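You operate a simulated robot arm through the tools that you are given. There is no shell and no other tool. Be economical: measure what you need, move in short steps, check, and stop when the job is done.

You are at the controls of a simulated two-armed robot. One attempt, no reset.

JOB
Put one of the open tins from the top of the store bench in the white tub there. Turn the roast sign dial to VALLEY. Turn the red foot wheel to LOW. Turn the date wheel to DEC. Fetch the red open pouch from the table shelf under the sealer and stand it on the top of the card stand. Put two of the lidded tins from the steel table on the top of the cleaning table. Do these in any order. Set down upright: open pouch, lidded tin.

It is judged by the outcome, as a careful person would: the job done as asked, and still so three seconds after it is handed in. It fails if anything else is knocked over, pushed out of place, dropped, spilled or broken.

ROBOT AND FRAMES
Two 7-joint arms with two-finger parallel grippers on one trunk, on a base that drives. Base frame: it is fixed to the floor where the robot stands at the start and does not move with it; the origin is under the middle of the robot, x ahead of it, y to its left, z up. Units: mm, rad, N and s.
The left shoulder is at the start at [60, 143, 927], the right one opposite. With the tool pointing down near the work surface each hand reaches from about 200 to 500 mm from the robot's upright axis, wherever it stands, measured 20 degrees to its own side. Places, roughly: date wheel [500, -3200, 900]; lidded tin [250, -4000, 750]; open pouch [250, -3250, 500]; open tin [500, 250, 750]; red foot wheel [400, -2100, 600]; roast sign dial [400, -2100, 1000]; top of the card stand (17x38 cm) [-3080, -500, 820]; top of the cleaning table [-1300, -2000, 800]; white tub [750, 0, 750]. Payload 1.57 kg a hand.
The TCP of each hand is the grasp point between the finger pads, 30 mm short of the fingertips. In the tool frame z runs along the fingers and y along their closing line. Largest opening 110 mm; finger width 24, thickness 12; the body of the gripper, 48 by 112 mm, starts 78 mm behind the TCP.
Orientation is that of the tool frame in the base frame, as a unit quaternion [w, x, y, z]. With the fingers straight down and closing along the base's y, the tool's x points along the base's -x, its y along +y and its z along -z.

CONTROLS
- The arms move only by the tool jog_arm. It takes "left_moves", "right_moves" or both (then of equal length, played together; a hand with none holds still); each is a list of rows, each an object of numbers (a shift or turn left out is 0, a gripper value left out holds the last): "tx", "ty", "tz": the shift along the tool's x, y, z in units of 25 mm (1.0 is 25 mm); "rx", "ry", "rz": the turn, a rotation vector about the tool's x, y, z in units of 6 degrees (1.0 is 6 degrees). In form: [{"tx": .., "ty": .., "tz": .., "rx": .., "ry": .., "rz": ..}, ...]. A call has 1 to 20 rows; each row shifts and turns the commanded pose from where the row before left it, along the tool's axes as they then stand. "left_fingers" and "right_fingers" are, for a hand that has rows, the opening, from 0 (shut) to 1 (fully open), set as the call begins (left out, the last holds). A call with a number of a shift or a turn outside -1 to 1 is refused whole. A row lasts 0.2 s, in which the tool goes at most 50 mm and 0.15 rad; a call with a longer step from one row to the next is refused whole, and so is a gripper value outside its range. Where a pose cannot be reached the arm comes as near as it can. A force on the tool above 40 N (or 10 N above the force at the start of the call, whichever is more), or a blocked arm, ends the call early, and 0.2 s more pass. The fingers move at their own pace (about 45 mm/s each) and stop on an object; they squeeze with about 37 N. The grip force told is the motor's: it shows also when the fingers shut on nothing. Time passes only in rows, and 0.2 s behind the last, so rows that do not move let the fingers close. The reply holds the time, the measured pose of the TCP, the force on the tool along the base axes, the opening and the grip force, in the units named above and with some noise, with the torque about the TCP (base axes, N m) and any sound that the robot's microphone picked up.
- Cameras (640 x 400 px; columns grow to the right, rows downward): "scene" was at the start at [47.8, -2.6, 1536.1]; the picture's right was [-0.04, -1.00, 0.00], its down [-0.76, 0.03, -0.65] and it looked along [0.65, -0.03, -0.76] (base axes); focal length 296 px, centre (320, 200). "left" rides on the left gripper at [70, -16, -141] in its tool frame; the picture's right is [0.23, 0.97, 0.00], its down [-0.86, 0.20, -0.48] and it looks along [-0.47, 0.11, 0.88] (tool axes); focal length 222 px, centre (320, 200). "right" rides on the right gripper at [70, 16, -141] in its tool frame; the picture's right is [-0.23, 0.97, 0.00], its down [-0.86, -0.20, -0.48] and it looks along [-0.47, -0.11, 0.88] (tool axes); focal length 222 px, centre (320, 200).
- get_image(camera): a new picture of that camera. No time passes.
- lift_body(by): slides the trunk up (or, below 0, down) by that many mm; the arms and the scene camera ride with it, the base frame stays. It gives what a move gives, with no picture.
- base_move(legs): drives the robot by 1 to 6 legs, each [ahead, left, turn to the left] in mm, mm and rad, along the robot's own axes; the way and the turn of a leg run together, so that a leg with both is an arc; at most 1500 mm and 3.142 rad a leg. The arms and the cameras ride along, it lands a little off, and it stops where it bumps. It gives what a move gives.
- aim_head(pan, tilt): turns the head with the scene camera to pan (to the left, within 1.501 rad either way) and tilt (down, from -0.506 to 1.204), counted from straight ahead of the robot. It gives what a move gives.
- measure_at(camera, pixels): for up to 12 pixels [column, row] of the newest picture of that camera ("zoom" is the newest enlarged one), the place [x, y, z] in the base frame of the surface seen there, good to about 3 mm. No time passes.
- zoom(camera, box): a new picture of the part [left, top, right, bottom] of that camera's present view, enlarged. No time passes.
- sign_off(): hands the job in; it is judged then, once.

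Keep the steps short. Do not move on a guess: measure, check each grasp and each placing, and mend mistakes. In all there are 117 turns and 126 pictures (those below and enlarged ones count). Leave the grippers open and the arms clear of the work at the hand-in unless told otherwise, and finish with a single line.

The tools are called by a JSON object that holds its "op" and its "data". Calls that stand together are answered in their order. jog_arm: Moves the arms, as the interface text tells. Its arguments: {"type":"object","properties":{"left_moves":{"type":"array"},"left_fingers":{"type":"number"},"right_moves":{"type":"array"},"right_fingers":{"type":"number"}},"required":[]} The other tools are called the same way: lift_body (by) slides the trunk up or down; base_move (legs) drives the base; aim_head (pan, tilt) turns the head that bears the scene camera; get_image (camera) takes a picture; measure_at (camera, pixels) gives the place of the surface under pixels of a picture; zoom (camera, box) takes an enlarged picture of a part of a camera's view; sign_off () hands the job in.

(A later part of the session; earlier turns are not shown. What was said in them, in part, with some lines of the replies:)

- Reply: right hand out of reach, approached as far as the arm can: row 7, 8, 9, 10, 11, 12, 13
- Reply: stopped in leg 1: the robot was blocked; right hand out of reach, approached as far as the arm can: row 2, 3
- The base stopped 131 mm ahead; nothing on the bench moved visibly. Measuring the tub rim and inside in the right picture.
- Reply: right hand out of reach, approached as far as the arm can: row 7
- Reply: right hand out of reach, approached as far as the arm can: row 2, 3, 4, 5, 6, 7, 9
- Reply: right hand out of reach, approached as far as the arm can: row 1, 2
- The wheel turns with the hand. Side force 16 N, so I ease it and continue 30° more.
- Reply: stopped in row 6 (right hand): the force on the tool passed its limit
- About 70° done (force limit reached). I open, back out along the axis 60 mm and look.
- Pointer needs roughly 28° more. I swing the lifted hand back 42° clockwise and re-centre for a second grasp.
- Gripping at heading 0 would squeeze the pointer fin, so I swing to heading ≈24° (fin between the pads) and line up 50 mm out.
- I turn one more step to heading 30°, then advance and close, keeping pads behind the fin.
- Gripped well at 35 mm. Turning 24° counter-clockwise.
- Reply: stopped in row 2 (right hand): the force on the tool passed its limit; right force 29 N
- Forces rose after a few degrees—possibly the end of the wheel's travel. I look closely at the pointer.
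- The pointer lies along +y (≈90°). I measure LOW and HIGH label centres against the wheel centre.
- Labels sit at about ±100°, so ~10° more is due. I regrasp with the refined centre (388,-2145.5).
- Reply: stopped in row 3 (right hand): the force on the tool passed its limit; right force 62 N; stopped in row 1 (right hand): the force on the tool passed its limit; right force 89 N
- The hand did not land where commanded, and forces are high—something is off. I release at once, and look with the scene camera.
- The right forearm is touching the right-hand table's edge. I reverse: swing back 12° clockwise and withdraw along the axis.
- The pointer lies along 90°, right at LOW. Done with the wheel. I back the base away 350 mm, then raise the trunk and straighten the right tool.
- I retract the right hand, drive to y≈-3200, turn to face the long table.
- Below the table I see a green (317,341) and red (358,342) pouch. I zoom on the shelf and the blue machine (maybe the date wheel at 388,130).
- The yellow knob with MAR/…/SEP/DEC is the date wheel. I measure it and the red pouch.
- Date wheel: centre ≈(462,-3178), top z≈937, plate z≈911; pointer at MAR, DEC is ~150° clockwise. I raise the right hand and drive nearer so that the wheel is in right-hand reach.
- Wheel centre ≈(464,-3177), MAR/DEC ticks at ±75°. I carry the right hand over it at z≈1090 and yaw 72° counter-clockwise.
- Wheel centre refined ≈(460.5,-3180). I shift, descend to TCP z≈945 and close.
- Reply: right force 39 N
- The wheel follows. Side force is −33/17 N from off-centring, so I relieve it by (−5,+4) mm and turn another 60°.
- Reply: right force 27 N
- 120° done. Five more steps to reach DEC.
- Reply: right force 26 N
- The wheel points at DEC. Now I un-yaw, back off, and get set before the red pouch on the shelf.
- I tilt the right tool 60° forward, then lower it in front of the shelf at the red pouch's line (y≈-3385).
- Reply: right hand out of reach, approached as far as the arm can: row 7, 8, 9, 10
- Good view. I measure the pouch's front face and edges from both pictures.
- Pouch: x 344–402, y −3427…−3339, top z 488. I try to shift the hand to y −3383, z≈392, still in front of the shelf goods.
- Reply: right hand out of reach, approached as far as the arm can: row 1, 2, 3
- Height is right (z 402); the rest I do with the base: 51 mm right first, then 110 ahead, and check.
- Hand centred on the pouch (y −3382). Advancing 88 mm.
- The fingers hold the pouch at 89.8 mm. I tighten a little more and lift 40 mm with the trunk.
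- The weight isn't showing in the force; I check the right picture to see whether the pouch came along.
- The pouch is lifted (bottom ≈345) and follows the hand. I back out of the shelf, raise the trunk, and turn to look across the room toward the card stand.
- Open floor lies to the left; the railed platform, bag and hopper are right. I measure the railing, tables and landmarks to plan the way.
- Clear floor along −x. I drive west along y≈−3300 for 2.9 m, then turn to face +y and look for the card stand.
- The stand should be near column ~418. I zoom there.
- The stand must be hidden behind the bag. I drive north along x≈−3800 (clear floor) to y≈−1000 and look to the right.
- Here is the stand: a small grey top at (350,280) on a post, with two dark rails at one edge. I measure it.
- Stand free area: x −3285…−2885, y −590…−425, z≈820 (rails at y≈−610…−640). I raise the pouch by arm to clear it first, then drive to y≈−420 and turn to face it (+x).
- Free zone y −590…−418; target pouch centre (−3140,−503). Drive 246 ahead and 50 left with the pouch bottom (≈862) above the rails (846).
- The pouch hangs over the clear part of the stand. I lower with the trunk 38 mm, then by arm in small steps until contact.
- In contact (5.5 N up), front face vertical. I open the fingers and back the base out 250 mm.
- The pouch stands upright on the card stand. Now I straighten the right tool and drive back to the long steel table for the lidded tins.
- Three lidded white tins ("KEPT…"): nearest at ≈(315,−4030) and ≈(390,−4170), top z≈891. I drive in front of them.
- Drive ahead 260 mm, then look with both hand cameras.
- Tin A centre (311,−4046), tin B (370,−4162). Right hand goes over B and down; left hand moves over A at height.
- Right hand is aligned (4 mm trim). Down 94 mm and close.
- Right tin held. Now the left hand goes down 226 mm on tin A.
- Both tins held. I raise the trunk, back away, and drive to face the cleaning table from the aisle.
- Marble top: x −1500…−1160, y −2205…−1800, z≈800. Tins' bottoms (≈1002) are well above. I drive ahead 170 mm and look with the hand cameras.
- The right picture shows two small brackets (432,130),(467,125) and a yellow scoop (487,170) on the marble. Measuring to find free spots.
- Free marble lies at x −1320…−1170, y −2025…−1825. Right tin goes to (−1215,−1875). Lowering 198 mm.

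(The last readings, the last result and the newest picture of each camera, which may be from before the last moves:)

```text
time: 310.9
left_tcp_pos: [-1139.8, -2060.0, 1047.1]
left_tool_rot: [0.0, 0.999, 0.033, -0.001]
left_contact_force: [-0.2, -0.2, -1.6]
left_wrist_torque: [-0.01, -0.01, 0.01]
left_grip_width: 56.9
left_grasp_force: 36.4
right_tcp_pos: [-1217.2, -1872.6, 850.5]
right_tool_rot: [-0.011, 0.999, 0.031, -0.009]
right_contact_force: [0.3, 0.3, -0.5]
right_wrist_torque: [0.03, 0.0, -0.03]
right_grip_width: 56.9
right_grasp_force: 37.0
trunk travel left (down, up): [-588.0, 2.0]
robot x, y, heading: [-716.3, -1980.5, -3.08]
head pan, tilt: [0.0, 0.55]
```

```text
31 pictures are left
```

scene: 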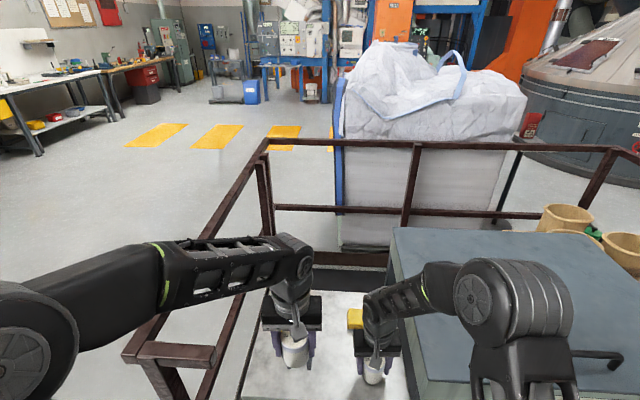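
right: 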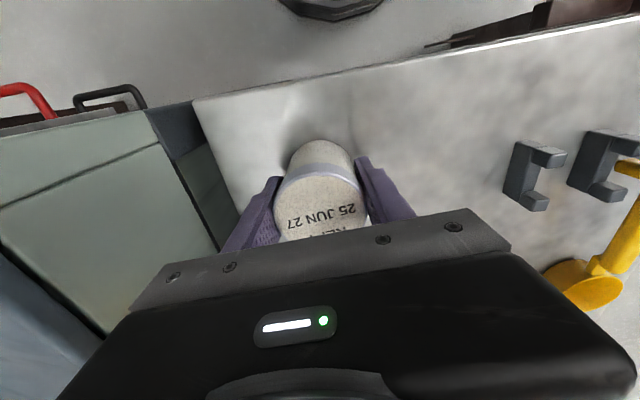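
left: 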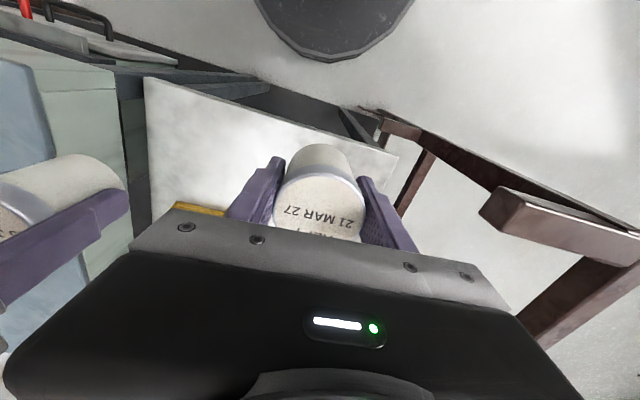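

Continue down in 2 mm steps to contact, then open to 0.65.

{"op": "jog_arm", "data": {"right_moves": [{"tz": 0.1}, {"tz": 0.1}, {"tz": 0.08}, {}]}}

{"op": "jog_arm", "data": {"right_moves": [{}, {}, {}], "right_fingers": 0.65}}

{"op": "jog_arm", "data": {"right_moves": [{"tz": -0.5}, {"tz": -1}, {"tz": -1}, {"tz": -1}, {"tz": -1}, {"tz": -1}, {"tz": -1}, {"tz": -1}, {"ty": -1}, {"ty": -1}, {"ty": -1}, {"ty": -1}, {"ty": -1}]}}

{"op": "get_image", "data": {"camera": "scene"}}

```text
time: 311.9
left_tcp_pos: [-1139.7, -2060.5, 1046.1]
left_tool_rot: [0.001, 0.999, 0.032, 0.001]
left_contact_force: [-0.5, -0.5, -0.7]
left_wrist_torque: [0.01, 0.02, -0.02]
left_grip_width: 57.0
left_grasp_force: 36.7
right_tcp_pos: [-1219.3, -1872.3, 843.7]
right_tool_rot: [-0.011, 0.999, 0.03, -0.009]
right_contact_force: [-0.4, -0.7, -1.4]
right_wrist_torque: [0.0, 0.0, -0.03]
right_grip_width: 56.6
right_grasp_force: 36.7
trunk travel left (down, up): [-588.0, 2.0]
robot x, y, heading: [-717.2, -1981.5, -3.077]
head pan, tilt: [0.0, 0.55]
```

```text
time: 312.7
left_tcp_pos: [-1139.9, -2059.7, 1046.4]
left_tool_rot: [0.001, 0.999, 0.033, 0.0]
left_contact_force: [1.0, 0.5, -1.3]
left_wrist_torque: [-0.02, -0.05, 0.03]
left_grip_width: 57.1
left_grasp_force: 36.8
right_tcp_pos: [-1217.9, -1872.0, 844.3]
right_tool_rot: [-0.012, 0.999, 0.031, -0.009]
right_contact_force: [0.1, 0.7, 0.3]
right_wrist_torque: [-0.01, -0.01, 0.03]
right_grip_width: 71.4
right_grasp_force: 0.0
trunk travel left (down, up): [-588.0, 2.0]
robot x, y, heading: [-716.1, -1976.2, -3.077]
head pan, tilt: [0.0, 0.55]
```

```text
time: 315.5
left_tcp_pos: [-1138.9, -2059.3, 1046.2]
left_tool_rot: [0.001, 0.999, 0.032, 0.0]
left_contact_force: [1.3, -0.5, -1.8]
left_wrist_torque: [-0.02, 0.0, 0.02]
left_grip_width: 56.6
left_grasp_force: 37.3
right_tcp_pos: [-1222.1, -1750.8, 1032.7]
right_tool_rot: [-0.012, 0.999, 0.03, -0.009]
right_contact_force: [0.3, 0.4, -0.1]
right_wrist_torque: [-0.01, 0.01, 0.02]
right_grip_width: 71.4
right_grasp_force: 0.0
trunk travel left (down, up): [-588.0, 2.0]
robot x, y, heading: [-715.1, -1980.8, -3.078]
head pan, tilt: [0.0, 0.55]
```

```text
30 pictures are left
```

scene: 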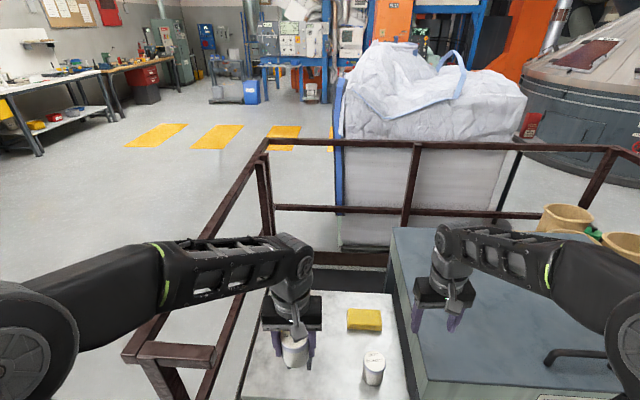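

The right tin stands on the marble. Now the left tin moves to (−1212,−1972), at height first; I verify clearances in the left picture.

{"op": "jog_arm", "data": {"left_moves": [{"tx": -0.65, "ty": -0.92}, {"tx": -0.65, "ty": -0.92}, {"tx": -0.65, "ty": -0.92}, {"tx": -0.65, "ty": -0.9}, {"tz": 1}, {"tz": 1}, {"tz": 1}, {"tz": 0.6}]}}

{"op": "get_image", "data": {"camera": "left"}}

{"op": "measure_at", "data": {"camera": "left", "pixels": [[180, 150], [420, 190], [440, 200], [300, 130], [200, 170], [150, 160]]}}

{"op": "measure_at", "data": {"camera": "scene", "pixels": [[374, 356], [374, 375]]}}

```text
time: 317.3
left_tcp_pos: [-1210.7, -1973.1, 956.9]
left_tool_rot: [0.0, 0.999, 0.032, 0.0]
left_contact_force: [-0.3, 0.2, -0.6]
left_wrist_torque: [0.02, -0.01, 0.03]
left_grip_width: 56.7
left_grasp_force: 36.9
right_tcp_pos: [-1222.6, -1752.3, 1032.4]
right_tool_rot: [-0.011, 0.999, 0.03, -0.008]
right_contact_force: [-0.1, -0.5, 0.1]
right_wrist_torque: [0.0, 0.01, 0.01]
right_grip_width: 71.4
right_grasp_force: 0.0
trunk travel left (down, up): [-588.0, 2.0]
robot x, y, heading: [-715.8, -1979.3, -3.074]
head pan, tilt: [0.0, 0.55]
```

```text
29 pictures are left
```

left: 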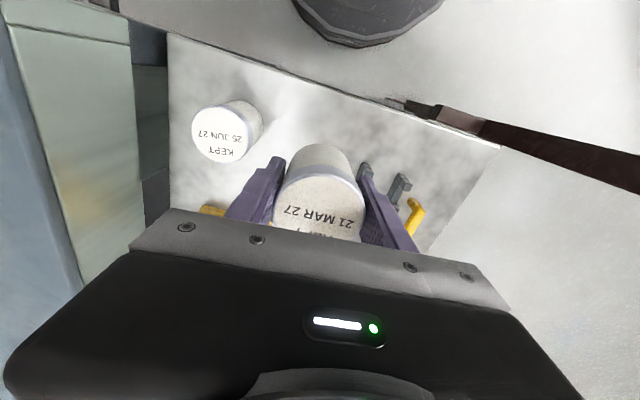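

```text
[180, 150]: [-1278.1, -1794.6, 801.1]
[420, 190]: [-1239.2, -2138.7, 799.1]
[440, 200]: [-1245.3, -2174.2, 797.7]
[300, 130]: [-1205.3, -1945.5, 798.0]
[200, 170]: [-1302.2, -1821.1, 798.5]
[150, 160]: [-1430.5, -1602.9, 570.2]
```

```text
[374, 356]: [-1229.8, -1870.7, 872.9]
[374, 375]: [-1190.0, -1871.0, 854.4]
```

Clear of the standing tin and the brackets. Lower 108 mm, then small steps.

{"op": "jog_arm", "data": {"left_moves": [{"tz": 1}, {"tz": 1}, {"tz": 1}, {"tz": 0.8}, {"tz": 0.5}, {"tz": 0.1}, {"tz": 0.06}, {}]}}

{"op": "get_image", "data": {"camera": "left"}}

```text
time: 319.1
left_tcp_pos: [-1208.9, -1974.5, 845.8]
left_tool_rot: [0.001, 1.0, 0.031, -0.001]
left_contact_force: [2.2, -2.2, 9.2]
left_wrist_torque: [-0.15, -0.18, 0.0]
left_grip_width: 57.0
left_grasp_force: 37.2
right_tcp_pos: [-1221.6, -1751.4, 1033.0]
right_tool_rot: [-0.011, 0.999, 0.03, -0.009]
right_contact_force: [0.5, -0.4, 0.4]
right_wrist_torque: [-0.03, -0.01, -0.02]
right_grip_width: 71.7
right_grasp_force: 0.1
trunk travel left (down, up): [-588.0, 2.0]
robot x, y, heading: [-716.5, -1980.9, -3.077]
head pan, tilt: [0.0, 0.55]
```

```text
28 pictures are left
```

left: 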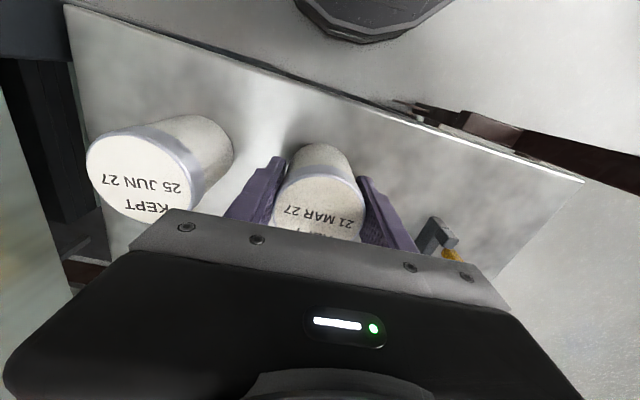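

Contact (9 N up). I open modestly to 0.62, and rise straight up, then back the base away.

{"op": "jog_arm", "data": {"left_moves": [{}, {}, {}], "left_fingers": 0.62}}

{"op": "jog_arm", "data": {"left_moves": [{"tz": -0.4}, {"tz": -0.6}, {"tz": -1}, {"tz": -1}, {"tz": -1}, {"tz": -1}, {"tz": -1}, {"tz": -1}]}}

{"op": "base_move", "data": {"legs": [[-350, 0, 0]]}}

{"op": "jog_arm", "data": {"left_moves": [{}, {}, {}], "right_moves": [{}, {}, {}], "left_fingers": 1, "right_fingers": 1}}

{"op": "get_image", "data": {"camera": "scene"}}

```text
time: 319.9
left_tcp_pos: [-1209.5, -1973.2, 844.8]
left_tool_rot: [0.001, 0.999, 0.032, 0.001]
left_contact_force: [0.2, -0.3, -0.1]
left_wrist_torque: [0.01, 0.02, 0.0]
left_grip_width: 68.0
left_grasp_force: 0.0
right_tcp_pos: [-1221.5, -1753.2, 1034.2]
right_tool_rot: [-0.011, 0.999, 0.031, -0.009]
right_contact_force: [-1.5, 0.0, 0.1]
right_wrist_torque: [-0.01, 0.0, 0.01]
right_grip_width: 71.7
right_grasp_force: 0.0
trunk travel left (down, up): [-588.0, 2.0]
robot x, y, heading: [-717.9, -1980.3, -3.078]
head pan, tilt: [0.0, 0.55]
```

```text
time: 321.7
left_tcp_pos: [-1207.8, -1972.4, 1021.7]
left_tool_rot: [-0.001, 0.999, 0.032, 0.0]
left_contact_force: [1.1, 1.8, -0.3]
left_wrist_torque: [0.0, -0.03, 0.02]
left_grip_width: 68.0
left_grasp_force: 0.0
right_tcp_pos: [-1221.9, -1751.2, 1032.8]
right_tool_rot: [-0.011, 0.999, 0.03, -0.009]
right_contact_force: [0.2, -0.1, 0.9]
right_wrist_torque: [0.02, -0.03, -0.01]
right_grip_width: 71.5
right_grasp_force: 0.1
trunk travel left (down, up): [-588.0, 2.0]
robot x, y, heading: [-714.7, -1980.5, -3.078]
head pan, tilt: [0.0, 0.55]
```

```text
time: 323.9
left_tcp_pos: [-857.0, -1948.3, 1021.6]
left_tool_rot: [0.001, 1.0, 0.03, 0.001]
left_contact_force: [0.7, -0.5, 1.0]
left_wrist_torque: [-0.02, -0.01, 0.03]
left_grip_width: 68.3
left_grasp_force: 0.1
right_tcp_pos: [-869.4, -1727.3, 1034.1]
right_tool_rot: [-0.011, 1.0, 0.026, -0.009]
right_contact_force: [0.9, 0.0, 0.9]
right_wrist_torque: [0.01, 0.01, 0.01]
right_grip_width: 71.4
right_grasp_force: 0.2
trunk travel left (down, up): [-588.0, 2.0]
robot x, y, heading: [-366.1, -1958.4, -3.084]
head pan, tilt: [0.0, 0.55]
```

```text
time: 324.8
left_tcp_pos: [-857.7, -1946.8, 1021.8]
left_tool_rot: [0.001, 1.0, 0.03, 0.0]
left_contact_force: [0.0, 1.1, -0.5]
left_wrist_torque: [0.01, -0.01, 0.04]
left_grip_width: 109.9
left_grasp_force: 0.2
right_tcp_pos: [-869.0, -1727.6, 1033.6]
right_tool_rot: [-0.011, 0.999, 0.029, -0.009]
right_contact_force: [-0.1, 0.5, 0.3]
right_wrist_torque: [0.0, 0.02, 0.02]
right_grip_width: 109.9
right_grasp_force: 0.0
trunk travel left (down, up): [-588.0, 2.0]
robot x, y, heading: [-364.0, -1959.6, -3.083]
head pan, tilt: [0.0, 0.55]
```

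```text
27 pictures are left
```

scene: 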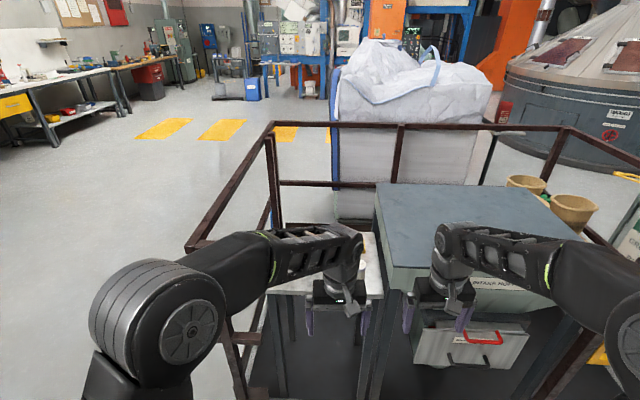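

Hands are open. I shift the left hand aside to see the tins.

{"op": "jog_arm", "data": {"left_moves": [{"ty": 1, "tx": 1}, {"ty": 1, "tx": 1}, {"ty": 1, "tx": 1}, {"ty": 1, "tx": 1}, {"ty": 1, "tx": 1}, {"ty": 1, "tx": 1}]}}

{"op": "zoom", "data": {"camera": "scene", "box": [240, 210, 400, 320]}}

```text
time: 326.1
left_tcp_pos: [-699.6, -2088.8, 1023.6]
left_tool_rot: [0.0, 1.0, 0.03, 0.0]
left_contact_force: [0.9, 0.1, -0.8]
left_wrist_torque: [0.02, 0.02, -0.01]
left_grip_width: 109.8
left_grasp_force: 0.1
right_tcp_pos: [-868.7, -1727.8, 1033.9]
right_tool_rot: [-0.011, 1.0, 0.026, -0.009]
right_contact_force: [0.2, -0.3, 0.9]
right_wrist_torque: [0.02, 0.04, 0.02]
right_grip_width: 109.9
right_grasp_force: 0.0
trunk travel left (down, up): [-588.0, 2.0]
robot x, y, heading: [-362.8, -1960.7, -3.085]
head pan, tilt: [0.0, 0.55]
```

```text
3.64 times, centred on (320, 265) of scene
```

zoom: 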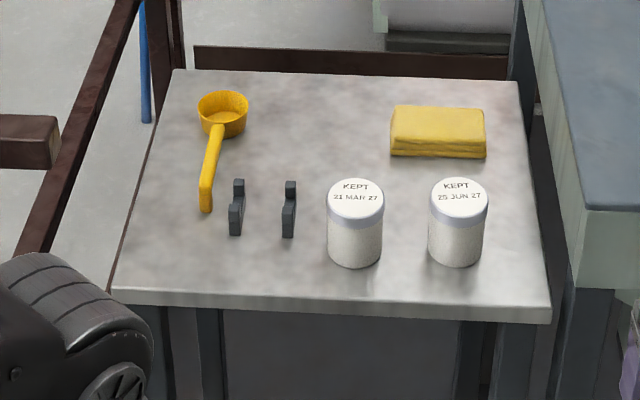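

Both tins stand upright. To finish I double-check the sign dial and the foot wheel: turn round and look from above.

{"op": "base_move", "data": {"legs": [[0, 0, 3.08], [120, -100, 0]]}}

{"op": "aim_head", "data": {"pan": -0.15, "tilt": 0.8}}

{"op": "get_image", "data": {"camera": "scene"}}

```text
time: 334.8
left_tcp_pos: [99.1, -1950.5, 1022.8]
left_tool_rot: [-0.001, 0.0, 1.0, 0.001]
left_contact_force: [0.6, 0.3, -0.1]
left_wrist_torque: [0.04, 0.0, 0.0]
left_grip_width: 110.1
left_grasp_force: 0.0
right_tcp_pos: [245.3, -2320.3, 1033.3]
right_tool_rot: [0.008, 0.002, 1.0, -0.01]
right_contact_force: [1.4, -0.3, -0.4]
right_wrist_torque: [0.0, 0.0, -0.02]
right_grip_width: 109.9
right_grasp_force: 0.1
trunk travel left (down, up): [-588.0, 2.0]
robot x, y, heading: [-247.9, -2059.0, 0.001]
head pan, tilt: [0.0, 0.55]
```

```text
time: 335.5
left_tcp_pos: [97.2, -1949.7, 1023.2]
left_tool_rot: [0.0, 0.0, 1.0, 0.001]
left_contact_force: [0.6, 0.2, 0.3]
left_wrist_torque: [0.0, -0.03, 0.01]
left_grip_width: 110.4
left_grasp_force: 0.0
right_tcp_pos: [245.1, -2319.7, 1033.1]
right_tool_rot: [0.008, 0.003, 1.0, -0.011]
right_contact_force: [-1.3, -0.3, -0.1]
right_wrist_torque: [0.0, 0.06, -0.03]
right_grip_width: 109.8
right_grasp_force: 0.1
trunk travel left (down, up): [-588.0, 2.0]
robot x, y, heading: [-246.1, -2059.4, 0.004]
head pan, tilt: [-0.15, 0.799]
```

```text
25 pictures are left
```

scene: 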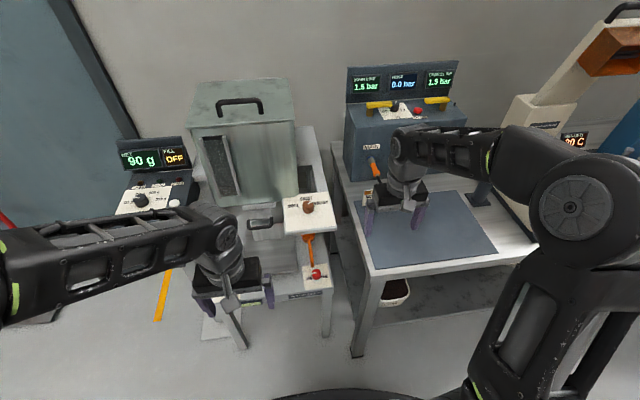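

{"op": "zoom", "data": {"camera": "scene", "box": [295, 255, 340, 295]}}

{"op": "zoom", "data": {"camera": "scene", "box": [280, 185, 340, 240]}}

```text
10.00 times, centred on (318, 275) of scene
```

zoom: 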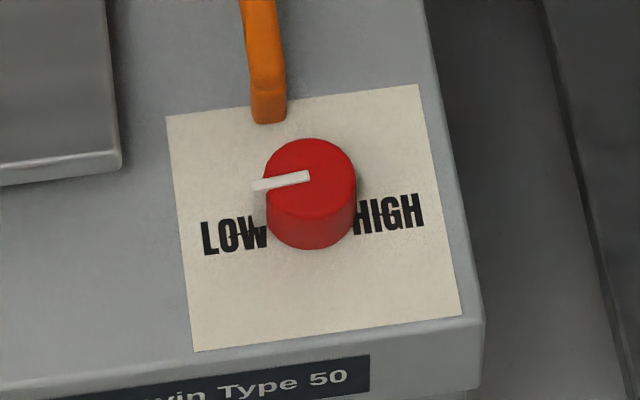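

```text
7.27 times, centred on (310, 212) of scene
```

zoom: 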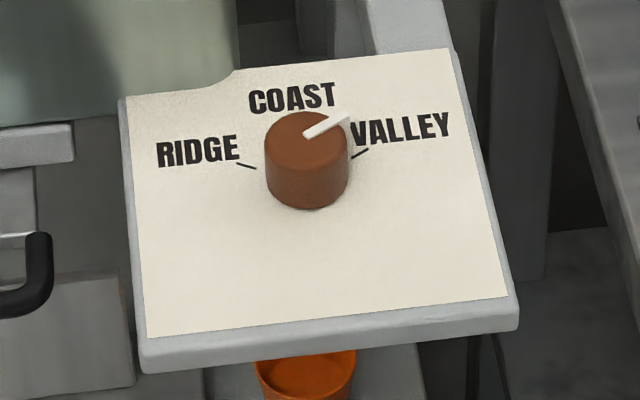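

The sign dial is right at VALLEY. For the foot wheel I look closer at the tick near LOW.

{"op": "zoom", "data": {"camera": "scene", "box": [304, 264, 332, 284]}}

```text
16.00 times, centred on (318, 274) of scene
```

zoom: 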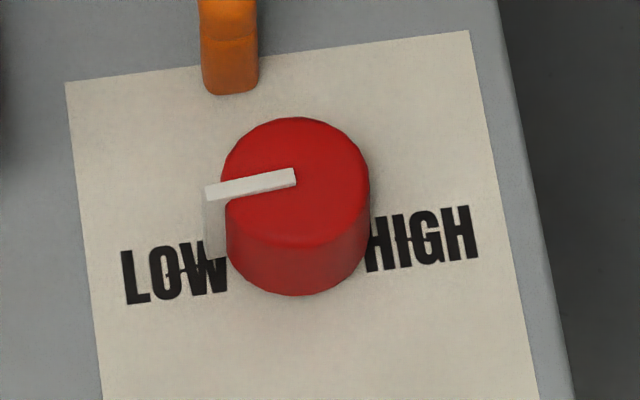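

The ticks sit at about ±105°, and the pointer is at 90° — some 14° short. I'll mend this with the left hand from the right side (its elbow stays clear of the table). First retract the right hand, shift the base, lower the trunk.

{"op": "jog_arm", "data": {"right_moves": [{"tx": 1}, {"tx": 1}, {"tx": 1}, {"tx": 1}, {"tx": 1}, {"tx": 1}, {"tx": 1}, {"tx": 1}], "left_moves": [{}, {}, {}, {}, {}, {}, {}, {}], "left_fingers": 0.5}}

{"op": "base_move", "data": {"legs": [[-50, 0, 0], [0, -320, 0]]}}

{"op": "lift_body", "data": {"by": -170}}

{"op": "jog_arm", "data": {"left_moves": [{"rz": -1}, {"rz": -1}, {"rz": -1}, {"rz": -1}, {"rz": -1}, {"rz": -1}, {"ry": -1}, {"ry": -1}, {"ry": -1}, {"ry": -1}, {"ry": -1}, {"ry": -1}]}}

```text
time: 337.3
left_tcp_pos: [97.0, -1949.7, 1024.0]
left_tool_rot: [0.0, -0.001, 1.0, 0.0]
left_contact_force: [-0.4, 0.2, -0.1]
left_wrist_torque: [0.01, -0.03, 0.01]
left_grip_width: 54.9
left_grasp_force: 0.1
right_tcp_pos: [46.3, -2320.2, 1031.7]
right_tool_rot: [0.009, 0.002, 1.0, -0.012]
right_contact_force: [1.1, 0.2, 0.4]
right_wrist_torque: [0.02, -0.01, -0.02]
right_grip_width: 110.1
right_grasp_force: 0.0
trunk travel left (down, up): [-588.0, 2.0]
robot x, y, heading: [-246.9, -2061.8, 0.001]
head pan, tilt: [-0.15, 0.799]
```

```text
time: 340.0
left_tcp_pos: [48.4, -2271.8, 1024.5]
left_tool_rot: [0.0, -0.001, 1.0, 0.001]
left_contact_force: [0.0, 0.3, -0.9]
left_wrist_torque: [0.02, 0.01, -0.01]
left_grip_width: 55.0
left_grasp_force: 0.1
right_tcp_pos: [-0.9, -2643.2, 1031.6]
right_tool_rot: [0.008, 0.002, 1.0, -0.011]
right_contact_force: [0.0, 0.5, 0.0]
right_wrist_torque: [-0.01, 0.01, -0.03]
right_grip_width: 109.9
right_grasp_force: 0.1
trunk travel left (down, up): [-588.0, 2.0]
robot x, y, heading: [-293.3, -2381.1, 0.005]
head pan, tilt: [-0.15, 0.799]
```

```text
time: 341.9
left_tcp_pos: [48.0, -2270.9, 853.7]
left_tool_rot: [0.0, -0.001, 1.0, 0.001]
left_contact_force: [-0.5, 0.5, 0.3]
left_wrist_torque: [0.0, 0.0, -0.01]
left_grip_width: 55.2
left_grasp_force: 0.0
right_tcp_pos: [-0.9, -2641.5, 862.2]
right_tool_rot: [0.009, 0.001, 1.0, -0.011]
right_contact_force: [0.1, 0.1, 0.3]
right_wrist_torque: [-0.03, 0.03, -0.01]
right_grip_width: 109.8
right_grasp_force: 0.1
trunk travel left (down, up): [-418.0, 172.0]
robot x, y, heading: [-292.0, -2382.2, 0.002]
head pan, tilt: [-0.15, 0.799]
```

```text
time: 344.5
left_tcp_pos: [48.4, -2271.1, 854.2]
left_tool_rot: [0.294, -0.294, 0.904, 0.096]
left_contact_force: [-0.1, -0.2, 0.2]
left_wrist_torque: [-0.03, 0.0, -0.02]
left_grip_width: 54.9
left_grasp_force: 0.1
right_tcp_pos: [-0.1, -2640.9, 860.1]
right_tool_rot: [0.009, 0.001, 1.0, -0.011]
right_contact_force: [0.3, 0.3, 0.3]
right_wrist_torque: [0.02, -0.01, 0.01]
right_grip_width: 110.0
right_grasp_force: 0.1
trunk travel left (down, up): [-418.0, 172.0]
robot x, y, heading: [-297.2, -2376.2, 0.002]
head pan, tilt: [-0.15, 0.799]
```

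Left tool set (heading 36°, tilt 36°). I move it left first, then forward-down toward the wheel, stopping ~85 mm short.

{"op": "jog_arm", "data": {"left_moves": [{"tx": -0.44, "ty": 0.75, "tz": 0.32}, {"tx": -0.44, "ty": 0.75, "tz": 0.32}, {"tx": -0.44, "ty": 0.75, "tz": 0.32}, {"tx": -0.44, "ty": 0.75, "tz": 0.32}, {"tx": -0.26, "ty": -0.577, "tz": 0.99}, {"tx": -0.26, "ty": -0.577, "tz": 0.99}, {"tx": -0.26, "ty": -0.577, "tz": 0.99}, {"tx": -0.26, "ty": -0.577, "tz": 0.99}, {"tx": -0.26, "ty": -0.577, "tz": 0.99}, {"tx": -0.26, "ty": -0.577, "tz": 0.99}, {"tx": -0.26, "ty": -0.577, "tz": 0.99}, {"tx": -0.26, "ty": -0.577, "tz": 0.99}, {"tx": -0.26, "ty": -0.577, "tz": 0.99}, {"tx": -0.26, "ty": -0.577, "tz": 0.99}, {"tx": -0.26, "ty": -0.577, "tz": 0.99}, {}]}}

{"op": "get_image", "data": {"camera": "left"}}

{"op": "get_image", "data": {"camera": "scene"}}

```text
time: 346.9
left_tcp_pos: [240.6, -2206.2, 771.1]
left_tool_rot: [0.295, -0.294, 0.904, 0.098]
left_contact_force: [-14.8, 2.9, 13.9]
left_wrist_torque: [-1.28, -0.55, -1.41]
left_grip_width: 54.9
left_grasp_force: 0.0
left hand out of reach, approached as far as the arm can: row 1, 2, 3, 4
right_tcp_pos: [-2.2, -2639.9, 861.1]
right_tool_rot: [0.009, 0.0, 1.0, -0.011]
right_contact_force: [0.6, -0.3, -0.1]
right_wrist_torque: [0.01, 0.02, 0.03]
right_grip_width: 110.1
right_grasp_force: 0.0
trunk travel left (down, up): [-418.0, 172.0]
robot x, y, heading: [-295.7, -2379.0, 0.002]
head pan, tilt: [-0.15, 0.799]
stopped in row 11 (left hand): the force on the tool passed its limit (the readings are from after the stop); the commanded pose is now the measured one
```

```text
21 pictures are left
```

left: 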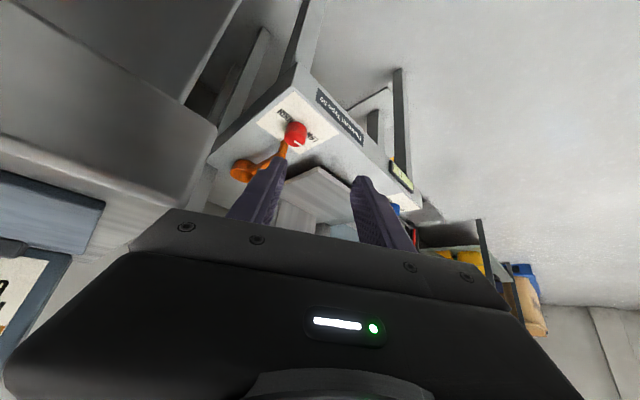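

```text
20 pictures are left
```

scene: 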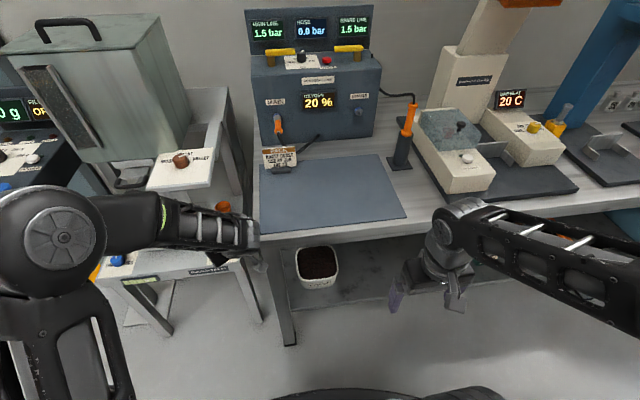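

The left gripper brushed the right-hand table's edge (14 N), since the sideways part was out of reach. I retreat along the tool, and shift the base 80 mm left.

{"op": "jog_arm", "data": {"left_moves": [{"tx": 0.26, "ty": 0.577, "tz": -0.99}, {"tx": 0.26, "ty": 0.577, "tz": -0.99}, {"tx": 0.26, "ty": 0.577, "tz": -0.99}, {"tx": 0.26, "ty": 0.577, "tz": -0.99}]}}

{"op": "base_move", "data": {"legs": [[-40, 0, 0], [0, 90, 0]]}}

{"op": "get_image", "data": {"camera": "scene"}}

```text
time: 347.9
left_tcp_pos: [145.3, -2207.3, 833.2]
left_tool_rot: [0.293, -0.294, 0.904, 0.098]
left_contact_force: [-0.3, 0.0, 0.2]
left_wrist_torque: [0.01, -0.01, 0.0]
left_grip_width: 55.2
left_grasp_force: 0.1
right_tcp_pos: [-2.4, -2641.1, 860.1]
right_tool_rot: [0.009, 0.001, 1.0, -0.012]
right_contact_force: [-0.2, -0.3, 1.9]
right_wrist_torque: [0.0, -0.01, -0.01]
right_grip_width: 110.0
right_grasp_force: 0.1
trunk travel left (down, up): [-418.0, 172.0]
robot x, y, heading: [-294.7, -2379.7, -0.001]
head pan, tilt: [-0.15, 0.799]
```

```text
time: 349.4
left_tcp_pos: [104.6, -2116.8, 832.6]
left_tool_rot: [0.293, -0.295, 0.904, 0.098]
left_contact_force: [0.1, 0.4, 0.9]
left_wrist_torque: [-0.02, 0.0, -0.05]
left_grip_width: 54.8
left_grasp_force: 0.0
right_tcp_pos: [-41.3, -2548.5, 861.6]
right_tool_rot: [0.008, 0.001, 1.0, -0.012]
right_contact_force: [-0.4, -0.4, 0.4]
right_wrist_torque: [-0.02, 0.02, 0.0]
right_grip_width: 110.0
right_grasp_force: 0.1
trunk travel left (down, up): [-418.0, 172.0]
robot x, y, heading: [-335.9, -2286.1, 0.005]
head pan, tilt: [-0.15, 0.799]
```

```text
19 pictures are left
```

scene: 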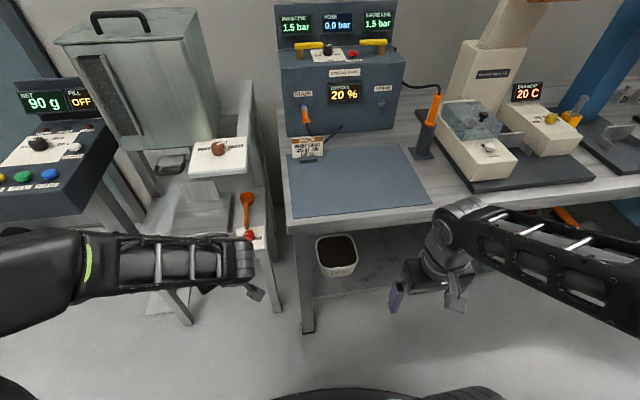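

Nothing on the table was disturbed. New plan: steeper tilt (24°), approach straight (heading 0), and swing about the wheel only when there. I set this orientation and move to the pre-grasp 70 mm short.

{"op": "jog_arm", "data": {"left_moves": [{"ry": 1}, {"ry": 1}, {"rx": 0.407, "rz": 0.914}, {"rx": 0.407, "rz": 0.914}, {"rx": 0.407, "rz": 0.914}, {"rx": 0.407, "rz": 0.914}, {"rx": 0.407, "rz": 0.914}, {"rx": 0.407, "rz": 0.914}]}}

{"op": "jog_arm", "data": {"left_moves": [{"tx": -0.616, "ty": -0.115, "tz": 0.964}, {"tx": -0.616, "ty": -0.115, "tz": 0.964}, {"tx": -0.616, "ty": -0.115, "tz": 0.964}, {"tx": -0.616, "ty": -0.115, "tz": 0.964}, {"tx": -0.616, "ty": -0.115, "tz": 0.964}, {"tx": -0.616, "ty": -0.115, "tz": 0.964}, {"tx": -0.616, "ty": -0.115, "tz": 0.964}, {"tx": -0.616, "ty": -0.115, "tz": 0.964}, {"tx": -0.616, "ty": -0.115, "tz": 0.964}, {"tx": -0.616, "ty": -0.115, "tz": 0.964}, {}]}}

{"op": "get_image", "data": {"camera": "left"}}

```text
time: 351.2
left_tcp_pos: [104.9, -2116.4, 831.2]
left_tool_rot: [0.207, 0.0, 0.978, 0.001]
left_contact_force: [-1.0, 0.2, 0.4]
left_wrist_torque: [0.04, 0.0, -0.02]
left_grip_width: 54.9
left_grasp_force: 0.1
right_tcp_pos: [-41.6, -2551.1, 861.4]
right_tool_rot: [0.009, 0.001, 1.0, -0.012]
right_contact_force: [-0.1, 0.2, 0.2]
right_wrist_torque: [0.01, 0.01, -0.02]
right_grip_width: 110.2
right_grasp_force: 0.1
trunk travel left (down, up): [-418.0, 172.0]
robot x, y, heading: [-333.3, -2289.7, 0.004]
head pan, tilt: [-0.15, 0.799]
```

```text
time: 353.6
left_tcp_pos: [343.3, -2145.0, 676.8]
left_tool_rot: [0.207, -0.001, 0.978, 0.002]
left_contact_force: [0.0, 0.6, 0.1]
left_wrist_torque: [-0.01, 0.02, 0.02]
left_grip_width: 55.1
left_grasp_force: 0.0
right_tcp_pos: [-41.1, -2549.1, 860.6]
right_tool_rot: [0.008, 0.001, 1.0, -0.011]
right_contact_force: [0.3, 0.5, -0.1]
right_wrist_torque: [0.02, 0.0, 0.03]
right_grip_width: 109.9
right_grasp_force: 0.0
trunk travel left (down, up): [-418.0, 172.0]
robot x, y, heading: [-334.1, -2291.1, 0.004]
head pan, tilt: [-0.15, 0.799]
```

```text
18 pictures are left
```

left: 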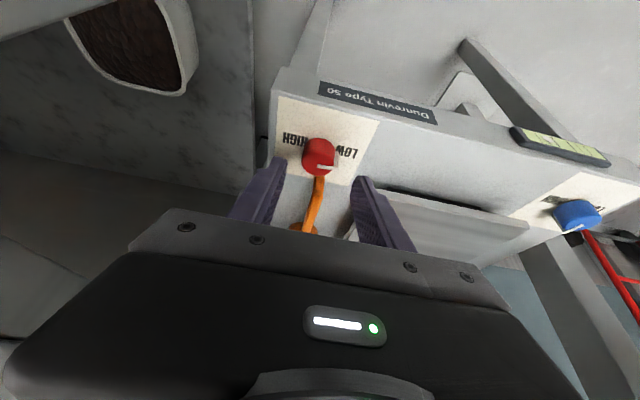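

In view: wheel at (319,152). I swing 36° counter-clockwise about its vertical axis at this height, then zoom.

{"op": "jog_arm", "data": {"left_moves": [{"rx": -0.407, "rz": -0.914, "ty": -0.183}, {"rx": -0.407, "rz": -0.914, "ty": -0.183}, {"rx": -0.407, "rz": -0.914, "ty": -0.183}, {"rx": -0.407, "rz": -0.914, "ty": -0.183}, {"rx": -0.407, "rz": -0.914, "ty": -0.183}, {"rx": -0.407, "rz": -0.914, "ty": -0.183}, {}]}}

{"op": "zoom", "data": {"camera": "left", "box": [240, 80, 400, 190]}}

{"op": "measure_at", "data": {"camera": "zoom", "pixels": [[320, 250], [300, 250], [340, 250], [320, 270], [320, 290], [320, 230], [280, 260], [360, 260]]}}

{"op": "get_image", "data": {"camera": "scene"}}

```text
time: 355.2
left_tcp_pos: [349.6, -2172.1, 674.3]
left_tool_rot: [0.196, -0.304, 0.93, 0.066]
left_contact_force: [-0.6, 0.3, 0.1]
left_wrist_torque: [0.03, -0.01, -0.04]
left_grip_width: 55.1
left_grasp_force: 0.0
right_tcp_pos: [-42.4, -2549.7, 860.8]
right_tool_rot: [0.007, 0.001, 1.0, -0.012]
right_contact_force: [-0.4, -0.1, 0.7]
right_wrist_torque: [0.01, 0.0, -0.02]
right_grip_width: 110.1
right_grasp_force: 0.0
trunk travel left (down, up): [-418.0, 172.0]
robot x, y, heading: [-332.0, -2289.5, 0.006]
head pan, tilt: [-0.15, 0.799]
```

```text
3.64 times, centred on (320, 135) of left
```

zoom: 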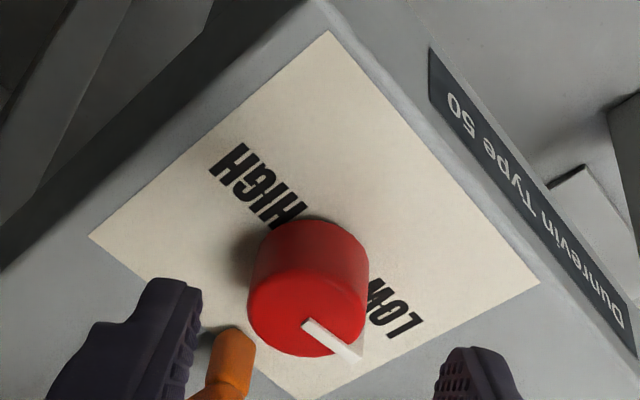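

```text
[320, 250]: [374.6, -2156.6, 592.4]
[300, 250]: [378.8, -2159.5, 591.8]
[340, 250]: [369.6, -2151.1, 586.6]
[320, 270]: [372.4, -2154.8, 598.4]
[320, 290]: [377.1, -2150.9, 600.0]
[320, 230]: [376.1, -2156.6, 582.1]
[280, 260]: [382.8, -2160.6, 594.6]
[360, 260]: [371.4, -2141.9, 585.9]
```

```text
16 pictures are left
```

scene: 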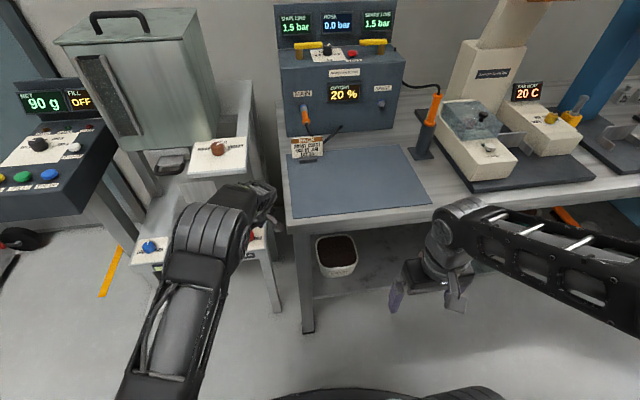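

Clear all round. I advance 70 mm along the tool and close on the wheel.

{"op": "jog_arm", "data": {"left_moves": [{"tz": 1}, {"tz": 0.9, "tx": -0.05}, {"tz": 0.5}, {"tz": 0.3}, {"tz": 0.1}, {}]}}

{"op": "jog_arm", "data": {"left_moves": [{}, {}, {}, {}], "left_fingers": 0}}

{"op": "get_image", "data": {"camera": "left"}}

```text
time: 356.6
left_tcp_pos: [374.3, -2152.9, 610.9]
left_tool_rot: [0.196, -0.303, 0.93, 0.067]
left_contact_force: [-0.1, 0.7, 0.7]
left_wrist_torque: [-0.02, -0.01, 0.04]
left_grip_width: 55.3
left_grasp_force: 0.0
right_tcp_pos: [-41.9, -2549.8, 861.0]
right_tool_rot: [0.008, 0.001, 1.0, -0.011]
right_contact_force: [0.3, 0.2, 0.3]
right_wrist_torque: [0.02, 0.01, -0.01]
right_grip_width: 109.9
right_grasp_force: 0.1
trunk travel left (down, up): [-418.0, 172.0]
robot x, y, heading: [-333.5, -2289.6, 0.001]
head pan, tilt: [-0.15, 0.799]
```

```text
time: 357.6
left_tcp_pos: [376.3, -2155.2, 610.0]
left_tool_rot: [0.197, -0.302, 0.93, 0.066]
left_contact_force: [5.6, -4.8, -2.7]
left_wrist_torque: [-0.2, -0.22, -0.12]
left_grip_width: 35.2
left_grasp_force: 39.3
right_tcp_pos: [-41.4, -2550.4, 860.8]
right_tool_rot: [0.007, 0.001, 1.0, -0.011]
right_contact_force: [-0.5, -0.2, 0.7]
right_wrist_torque: [0.0, 0.02, 0.0]
right_grip_width: 110.1
right_grasp_force: 0.1
trunk travel left (down, up): [-418.0, 172.0]
robot x, y, heading: [-335.6, -2287.2, 0.001]
head pan, tilt: [-0.15, 0.799]
```

```text
15 pictures are left
```

left: 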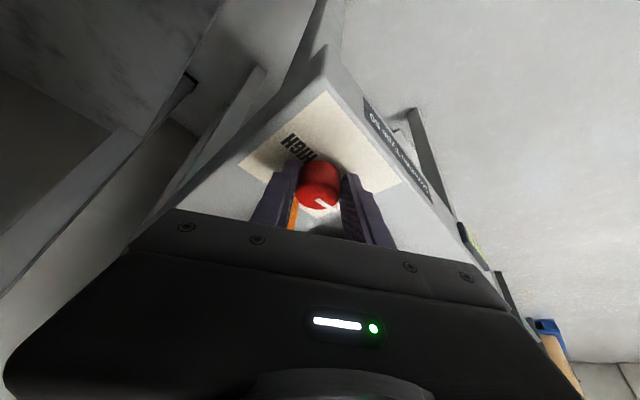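

Gripped cleanly (35.2 mm). Turn 12° counter-clockwise.

{"op": "jog_arm", "data": {"left_moves": [{"rx": -0.407, "rz": -0.914, "ty": -0.08}, {"rx": -0.407, "rz": -0.914, "ty": -0.08}, {}]}}

{"op": "jog_arm", "data": {"left_moves": [{}, {}, {}], "left_fingers": 0.5}}

{"op": "jog_arm", "data": {"left_moves": [{"tz": -0.6}, {"tz": -1}, {"tz": -1}, {"rx": 0.407, "rz": 0.914, "ty": 0.15}, {"rx": 0.407, "rz": 0.914, "ty": 0.15}, {"rx": 0.407, "rz": 0.914, "ty": 0.15}, {"rx": 0.407, "rz": 0.914, "ty": 0.15}]}}

{"op": "zoom", "data": {"camera": "left", "box": [250, 90, 390, 190]}}

```text
time: 358.4
left_tcp_pos: [377.4, -2156.7, 610.9]
left_tool_rot: [0.189, -0.397, 0.894, 0.087]
left_contact_force: [3.6, -11.1, -3.1]
left_wrist_torque: [0.02, 0.09, -1.23]
left_grip_width: 35.5
left_grasp_force: 43.0
right_tcp_pos: [-41.0, -2550.3, 861.2]
right_tool_rot: [0.008, 0.0, 1.0, -0.011]
right_contact_force: [-0.4, -0.4, 0.2]
right_wrist_torque: [-0.05, 0.01, -0.01]
right_grip_width: 110.0
right_grasp_force: 0.1
trunk travel left (down, up): [-418.0, 172.0]
robot x, y, heading: [-336.2, -2289.6, 0.0]
head pan, tilt: [-0.15, 0.799]
```

```text
time: 359.2
left_tcp_pos: [376.7, -2154.9, 609.8]
left_tool_rot: [0.19, -0.398, 0.893, 0.086]
left_contact_force: [-0.3, 0.5, -0.9]
left_wrist_torque: [0.0, 0.02, 0.02]
left_grip_width: 54.8
left_grasp_force: 0.0
right_tcp_pos: [-41.3, -2549.4, 860.0]
right_tool_rot: [0.008, 0.0, 1.0, -0.01]
right_contact_force: [0.0, 0.1, 0.4]
right_wrist_torque: [-0.02, -0.03, 0.02]
right_grip_width: 109.9
right_grasp_force: 0.0
trunk travel left (down, up): [-418.0, 172.0]
robot x, y, heading: [-334.4, -2292.1, 0.006]
head pan, tilt: [-0.15, 0.799]
```

```text
time: 360.1
left_tcp_pos: [354.6, -2165.3, 654.9]
left_tool_rot: [0.185, -0.4, 0.892, 0.094]
left_contact_force: [4.7, 5.1, -10.6]
left_wrist_torque: [0.57, -0.13, 0.18]
left_grip_width: 55.2
left_grasp_force: 0.0
right_tcp_pos: [-41.7, -2549.2, 861.5]
right_tool_rot: [0.009, 0.001, 1.0, -0.012]
right_contact_force: [0.5, 0.3, 0.3]
right_wrist_torque: [-0.02, -0.07, 0.02]
right_grip_width: 109.9
right_grasp_force: 0.1
trunk travel left (down, up): [-418.0, 172.0]
robot x, y, heading: [-329.9, -2290.7, 0.001]
head pan, tilt: [-0.15, 0.799]
stopped in row 3 (left hand): the force on the tool passed its limit (the readings are from after the stop); the commanded pose is now the measured one
```

```text
4.00 times, centred on (320, 140) of left
```

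zoom: 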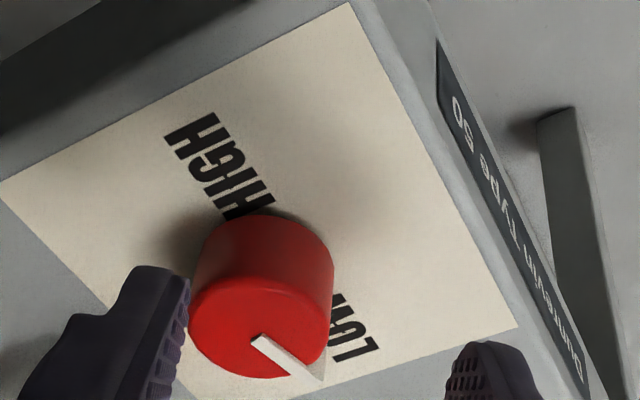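

Strong resisting torque (−1.2 N·m) suggests the end stop; the pointer now aims at LOW's centre. On retreat something resisted (−10 N), likely the wrist at the table edge, so I swing back clockwise here first, then rise.

{"op": "jog_arm", "data": {"left_moves": [{"rx": 0.407, "rz": 0.914, "ty": 0.14}, {"rx": 0.407, "rz": 0.914, "ty": 0.14}, {"rx": 0.407, "rz": 0.914, "ty": 0.14}, {"rx": 0.407, "rz": 0.914, "ty": 0.14}, {"rx": 0.407, "rz": 0.914, "ty": 0.14}, {"rx": 0.407, "rz": 0.914, "ty": 0.14}]}}

{"op": "get_image", "data": {"camera": "scene"}}

```text
time: 361.4
left_tcp_pos: [343.1, -2152.8, 657.7]
left_tool_rot: [0.201, -0.105, 0.974, 0.028]
left_contact_force: [0.3, -0.6, 0.0]
left_wrist_torque: [0.0, 0.02, 0.01]
left_grip_width: 55.0
left_grasp_force: 0.1
right_tcp_pos: [-40.9, -2549.5, 861.5]
right_tool_rot: [0.008, 0.001, 1.0, -0.011]
right_contact_force: [0.0, -0.2, 0.0]
right_wrist_torque: [0.02, 0.01, -0.01]
right_grip_width: 110.0
right_grasp_force: 0.0
trunk travel left (down, up): [-418.0, 172.0]
robot x, y, heading: [-335.2, -2285.4, 0.004]
head pan, tilt: [-0.15, 0.799]
```

```text
13 pictures are left
```

scene: 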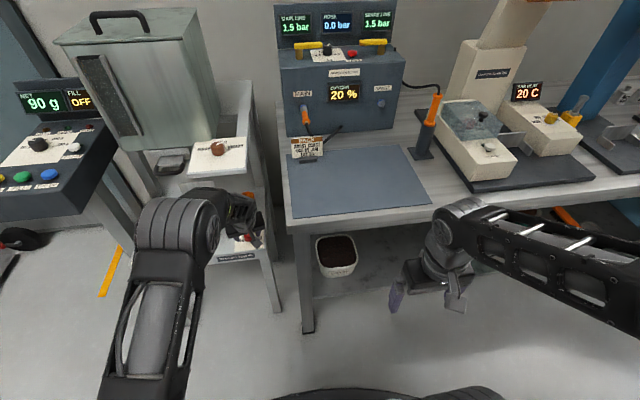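

Free now. I withdraw along the tool axis, back the base, raise the trunk, and view the wheel from above.

{"op": "jog_arm", "data": {"left_moves": [{"tz": -1}, {"tz": -1, "tx": 0.5}, {"tz": -1, "tx": 1}, {"tx": 1}, {"tx": 1}]}}

{"op": "base_move", "data": {"legs": [[-200, 0, 0]]}}

{"op": "lift_body", "data": {"by": 170}}

{"op": "jog_arm", "data": {"left_moves": [{"ry": 1}, {"ry": 1}, {"ry": 1}, {"ry": 1}], "left_fingers": 1}}

{"op": "base_move", "data": {"legs": [[200, 230, 0]]}}

{"op": "get_image", "data": {"camera": "scene"}}

```text
time: 362.6
left_tcp_pos: [233.8, -2175.5, 690.2]
left_tool_rot: [0.201, -0.105, 0.974, 0.029]
left_contact_force: [0.5, -0.4, -0.1]
left_wrist_torque: [-0.02, 0.01, 0.0]
left_grip_width: 55.1
left_grasp_force: 0.2
right_tcp_pos: [-41.2, -2549.0, 860.8]
right_tool_rot: [0.008, 0.002, 1.0, -0.011]
right_contact_force: [0.6, 0.5, -0.6]
right_wrist_torque: [-0.02, 0.0, -0.01]
right_grip_width: 110.2
right_grasp_force: 0.0
trunk travel left (down, up): [-418.0, 172.0]
robot x, y, heading: [-334.0, -2291.1, 0.0]
head pan, tilt: [-0.15, 0.799]
```

```text
time: 364.2
left_tcp_pos: [35.3, -2176.9, 691.2]
left_tool_rot: [0.2, -0.105, 0.974, 0.029]
left_contact_force: [-0.3, -0.7, -0.1]
left_wrist_torque: [0.04, 0.0, -0.02]
left_grip_width: 54.8
left_grasp_force: 0.1
right_tcp_pos: [-240.9, -2550.6, 860.9]
right_tool_rot: [0.009, 0.001, 1.0, -0.01]
right_contact_force: [0.1, 0.1, 0.0]
right_wrist_torque: [0.03, 0.0, 0.02]
right_grip_width: 110.0
right_grasp_force: 0.0
trunk travel left (down, up): [-418.0, 172.0]
robot x, y, heading: [-531.3, -2288.5, 0.003]
head pan, tilt: [-0.15, 0.799]
```

```text
time: 366.2
left_tcp_pos: [36.0, -2176.7, 860.4]
left_tool_rot: [0.201, -0.105, 0.974, 0.028]
left_contact_force: [0.0, -1.1, 0.1]
left_wrist_torque: [-0.01, -0.02, 0.01]
left_grip_width: 55.2
left_grasp_force: 0.0
right_tcp_pos: [-240.4, -2551.2, 1030.7]
right_tool_rot: [0.008, 0.002, 1.0, -0.011]
right_contact_force: [-0.5, 0.7, -0.4]
right_wrist_torque: [0.01, 0.01, 0.03]
right_grip_width: 110.1
right_grasp_force: 0.0
trunk travel left (down, up): [-588.0, 2.0]
robot x, y, heading: [-533.0, -2291.3, 0.004]
head pan, tilt: [-0.15, 0.799]
```

```text
time: 367.2
left_tcp_pos: [35.8, -2176.7, 859.8]
left_tool_rot: [-0.007, -0.108, 0.994, 0.006]
left_contact_force: [0.7, 0.0, -0.1]
left_wrist_torque: [-0.01, 0.02, 0.0]
left_grip_width: 109.8
left_grasp_force: 0.1
right_tcp_pos: [-241.1, -2550.6, 1031.7]
right_tool_rot: [0.008, 0.002, 1.0, -0.012]
right_contact_force: [0.6, 0.8, -0.2]
right_wrist_torque: [-0.01, 0.02, 0.05]
right_grip_width: 109.8
right_grasp_force: 0.1
trunk travel left (down, up): [-588.0, 2.0]
robot x, y, heading: [-531.2, -2289.0, 0.001]
head pan, tilt: [-0.15, 0.799]
```

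```text
time: 369.2
left_tcp_pos: [233.4, -1938.3, 860.8]
left_tool_rot: [-0.006, -0.113, 0.994, 0.005]
left_contact_force: [-0.5, 0.0, 0.4]
left_wrist_torque: [-0.01, -0.01, -0.03]
left_grip_width: 109.8
left_grasp_force: 0.1
right_tcp_pos: [-40.5, -2312.3, 1030.9]
right_tool_rot: [0.009, -0.003, 1.0, -0.011]
right_contact_force: [-0.5, 0.0, 0.2]
right_wrist_torque: [0.0, 0.03, 0.01]
right_grip_width: 110.1
right_grasp_force: 0.1
trunk travel left (down, up): [-588.0, 2.0]
robot x, y, heading: [-334.7, -2054.0, 0.007]
head pan, tilt: [-0.15, 0.799]
```

```text
12 pictures are left
```

scene: 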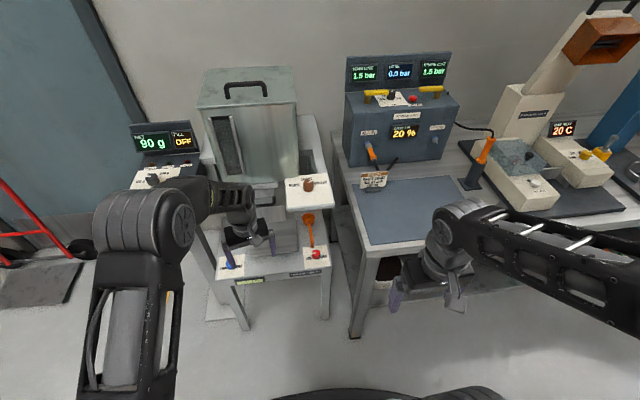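

{"op": "zoom", "data": {"camera": "scene", "box": [302, 242, 332, 266]}}

{"op": "zoom", "data": {"camera": "scene", "box": [280, 170, 340, 220]}}

```text
16.00 times, centred on (317, 254) of scene
```

zoom: 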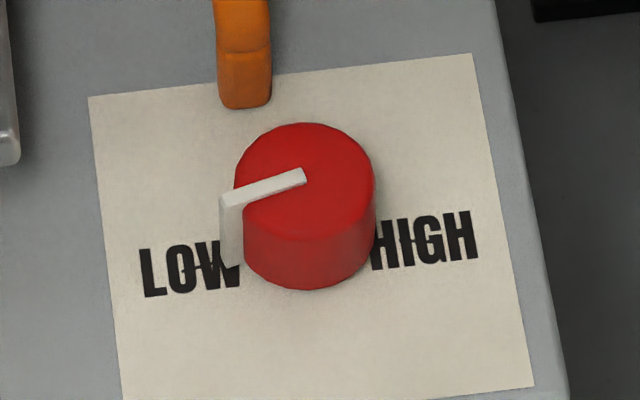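

```text
8.00 times, centred on (310, 195) of scene
```

zoom: 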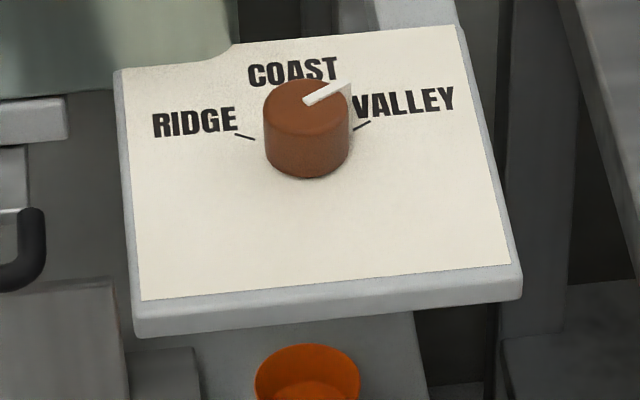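

The pointer now lies exactly on the LOW tick, and the dial on VALLEY. I back off so the arms are clear.

{"op": "base_move", "data": {"legs": [[-250, 0, 0]]}}

{"op": "get_image", "data": {"camera": "scene"}}

```text
time: 371.1
left_tcp_pos: [-19.6, -1938.1, 860.6]
left_tool_rot: [-0.006, -0.117, 0.993, 0.006]
left_contact_force: [0.2, -0.8, -1.0]
left_wrist_torque: [0.0, -0.01, 0.03]
left_grip_width: 110.0
left_grasp_force: 0.2
right_tcp_pos: [-289.2, -2315.5, 1031.4]
right_tool_rot: [0.01, -0.006, 1.0, -0.011]
right_contact_force: [0.0, -0.3, 0.2]
right_wrist_torque: [0.0, -0.03, 0.01]
right_grip_width: 109.9
right_grasp_force: 0.3
trunk travel left (down, up): [-588.0, 2.0]
robot x, y, heading: [-583.5, -2058.6, 0.014]
head pan, tilt: [-0.15, 0.799]
```

```text
9 pictures are left
```

scene: 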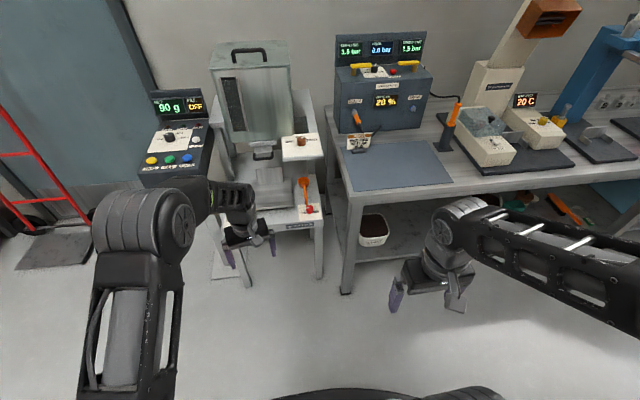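

Everything is in place, both grippers are open and the arms are clear. Handing in.

{"op": "sign_off", "data": {}}

```text
The job is handed in.
```

All six tasks are done and handed in: open tin in the tub, dial on VALLEY, foot wheel on LOW, date wheel on DEC, red pouch upright on the card stand, and two lidded tins upright on the cleaning table; on the way the base bumped the store bench once and the arms brushed the steel table's edge, with nothing seen displaced.
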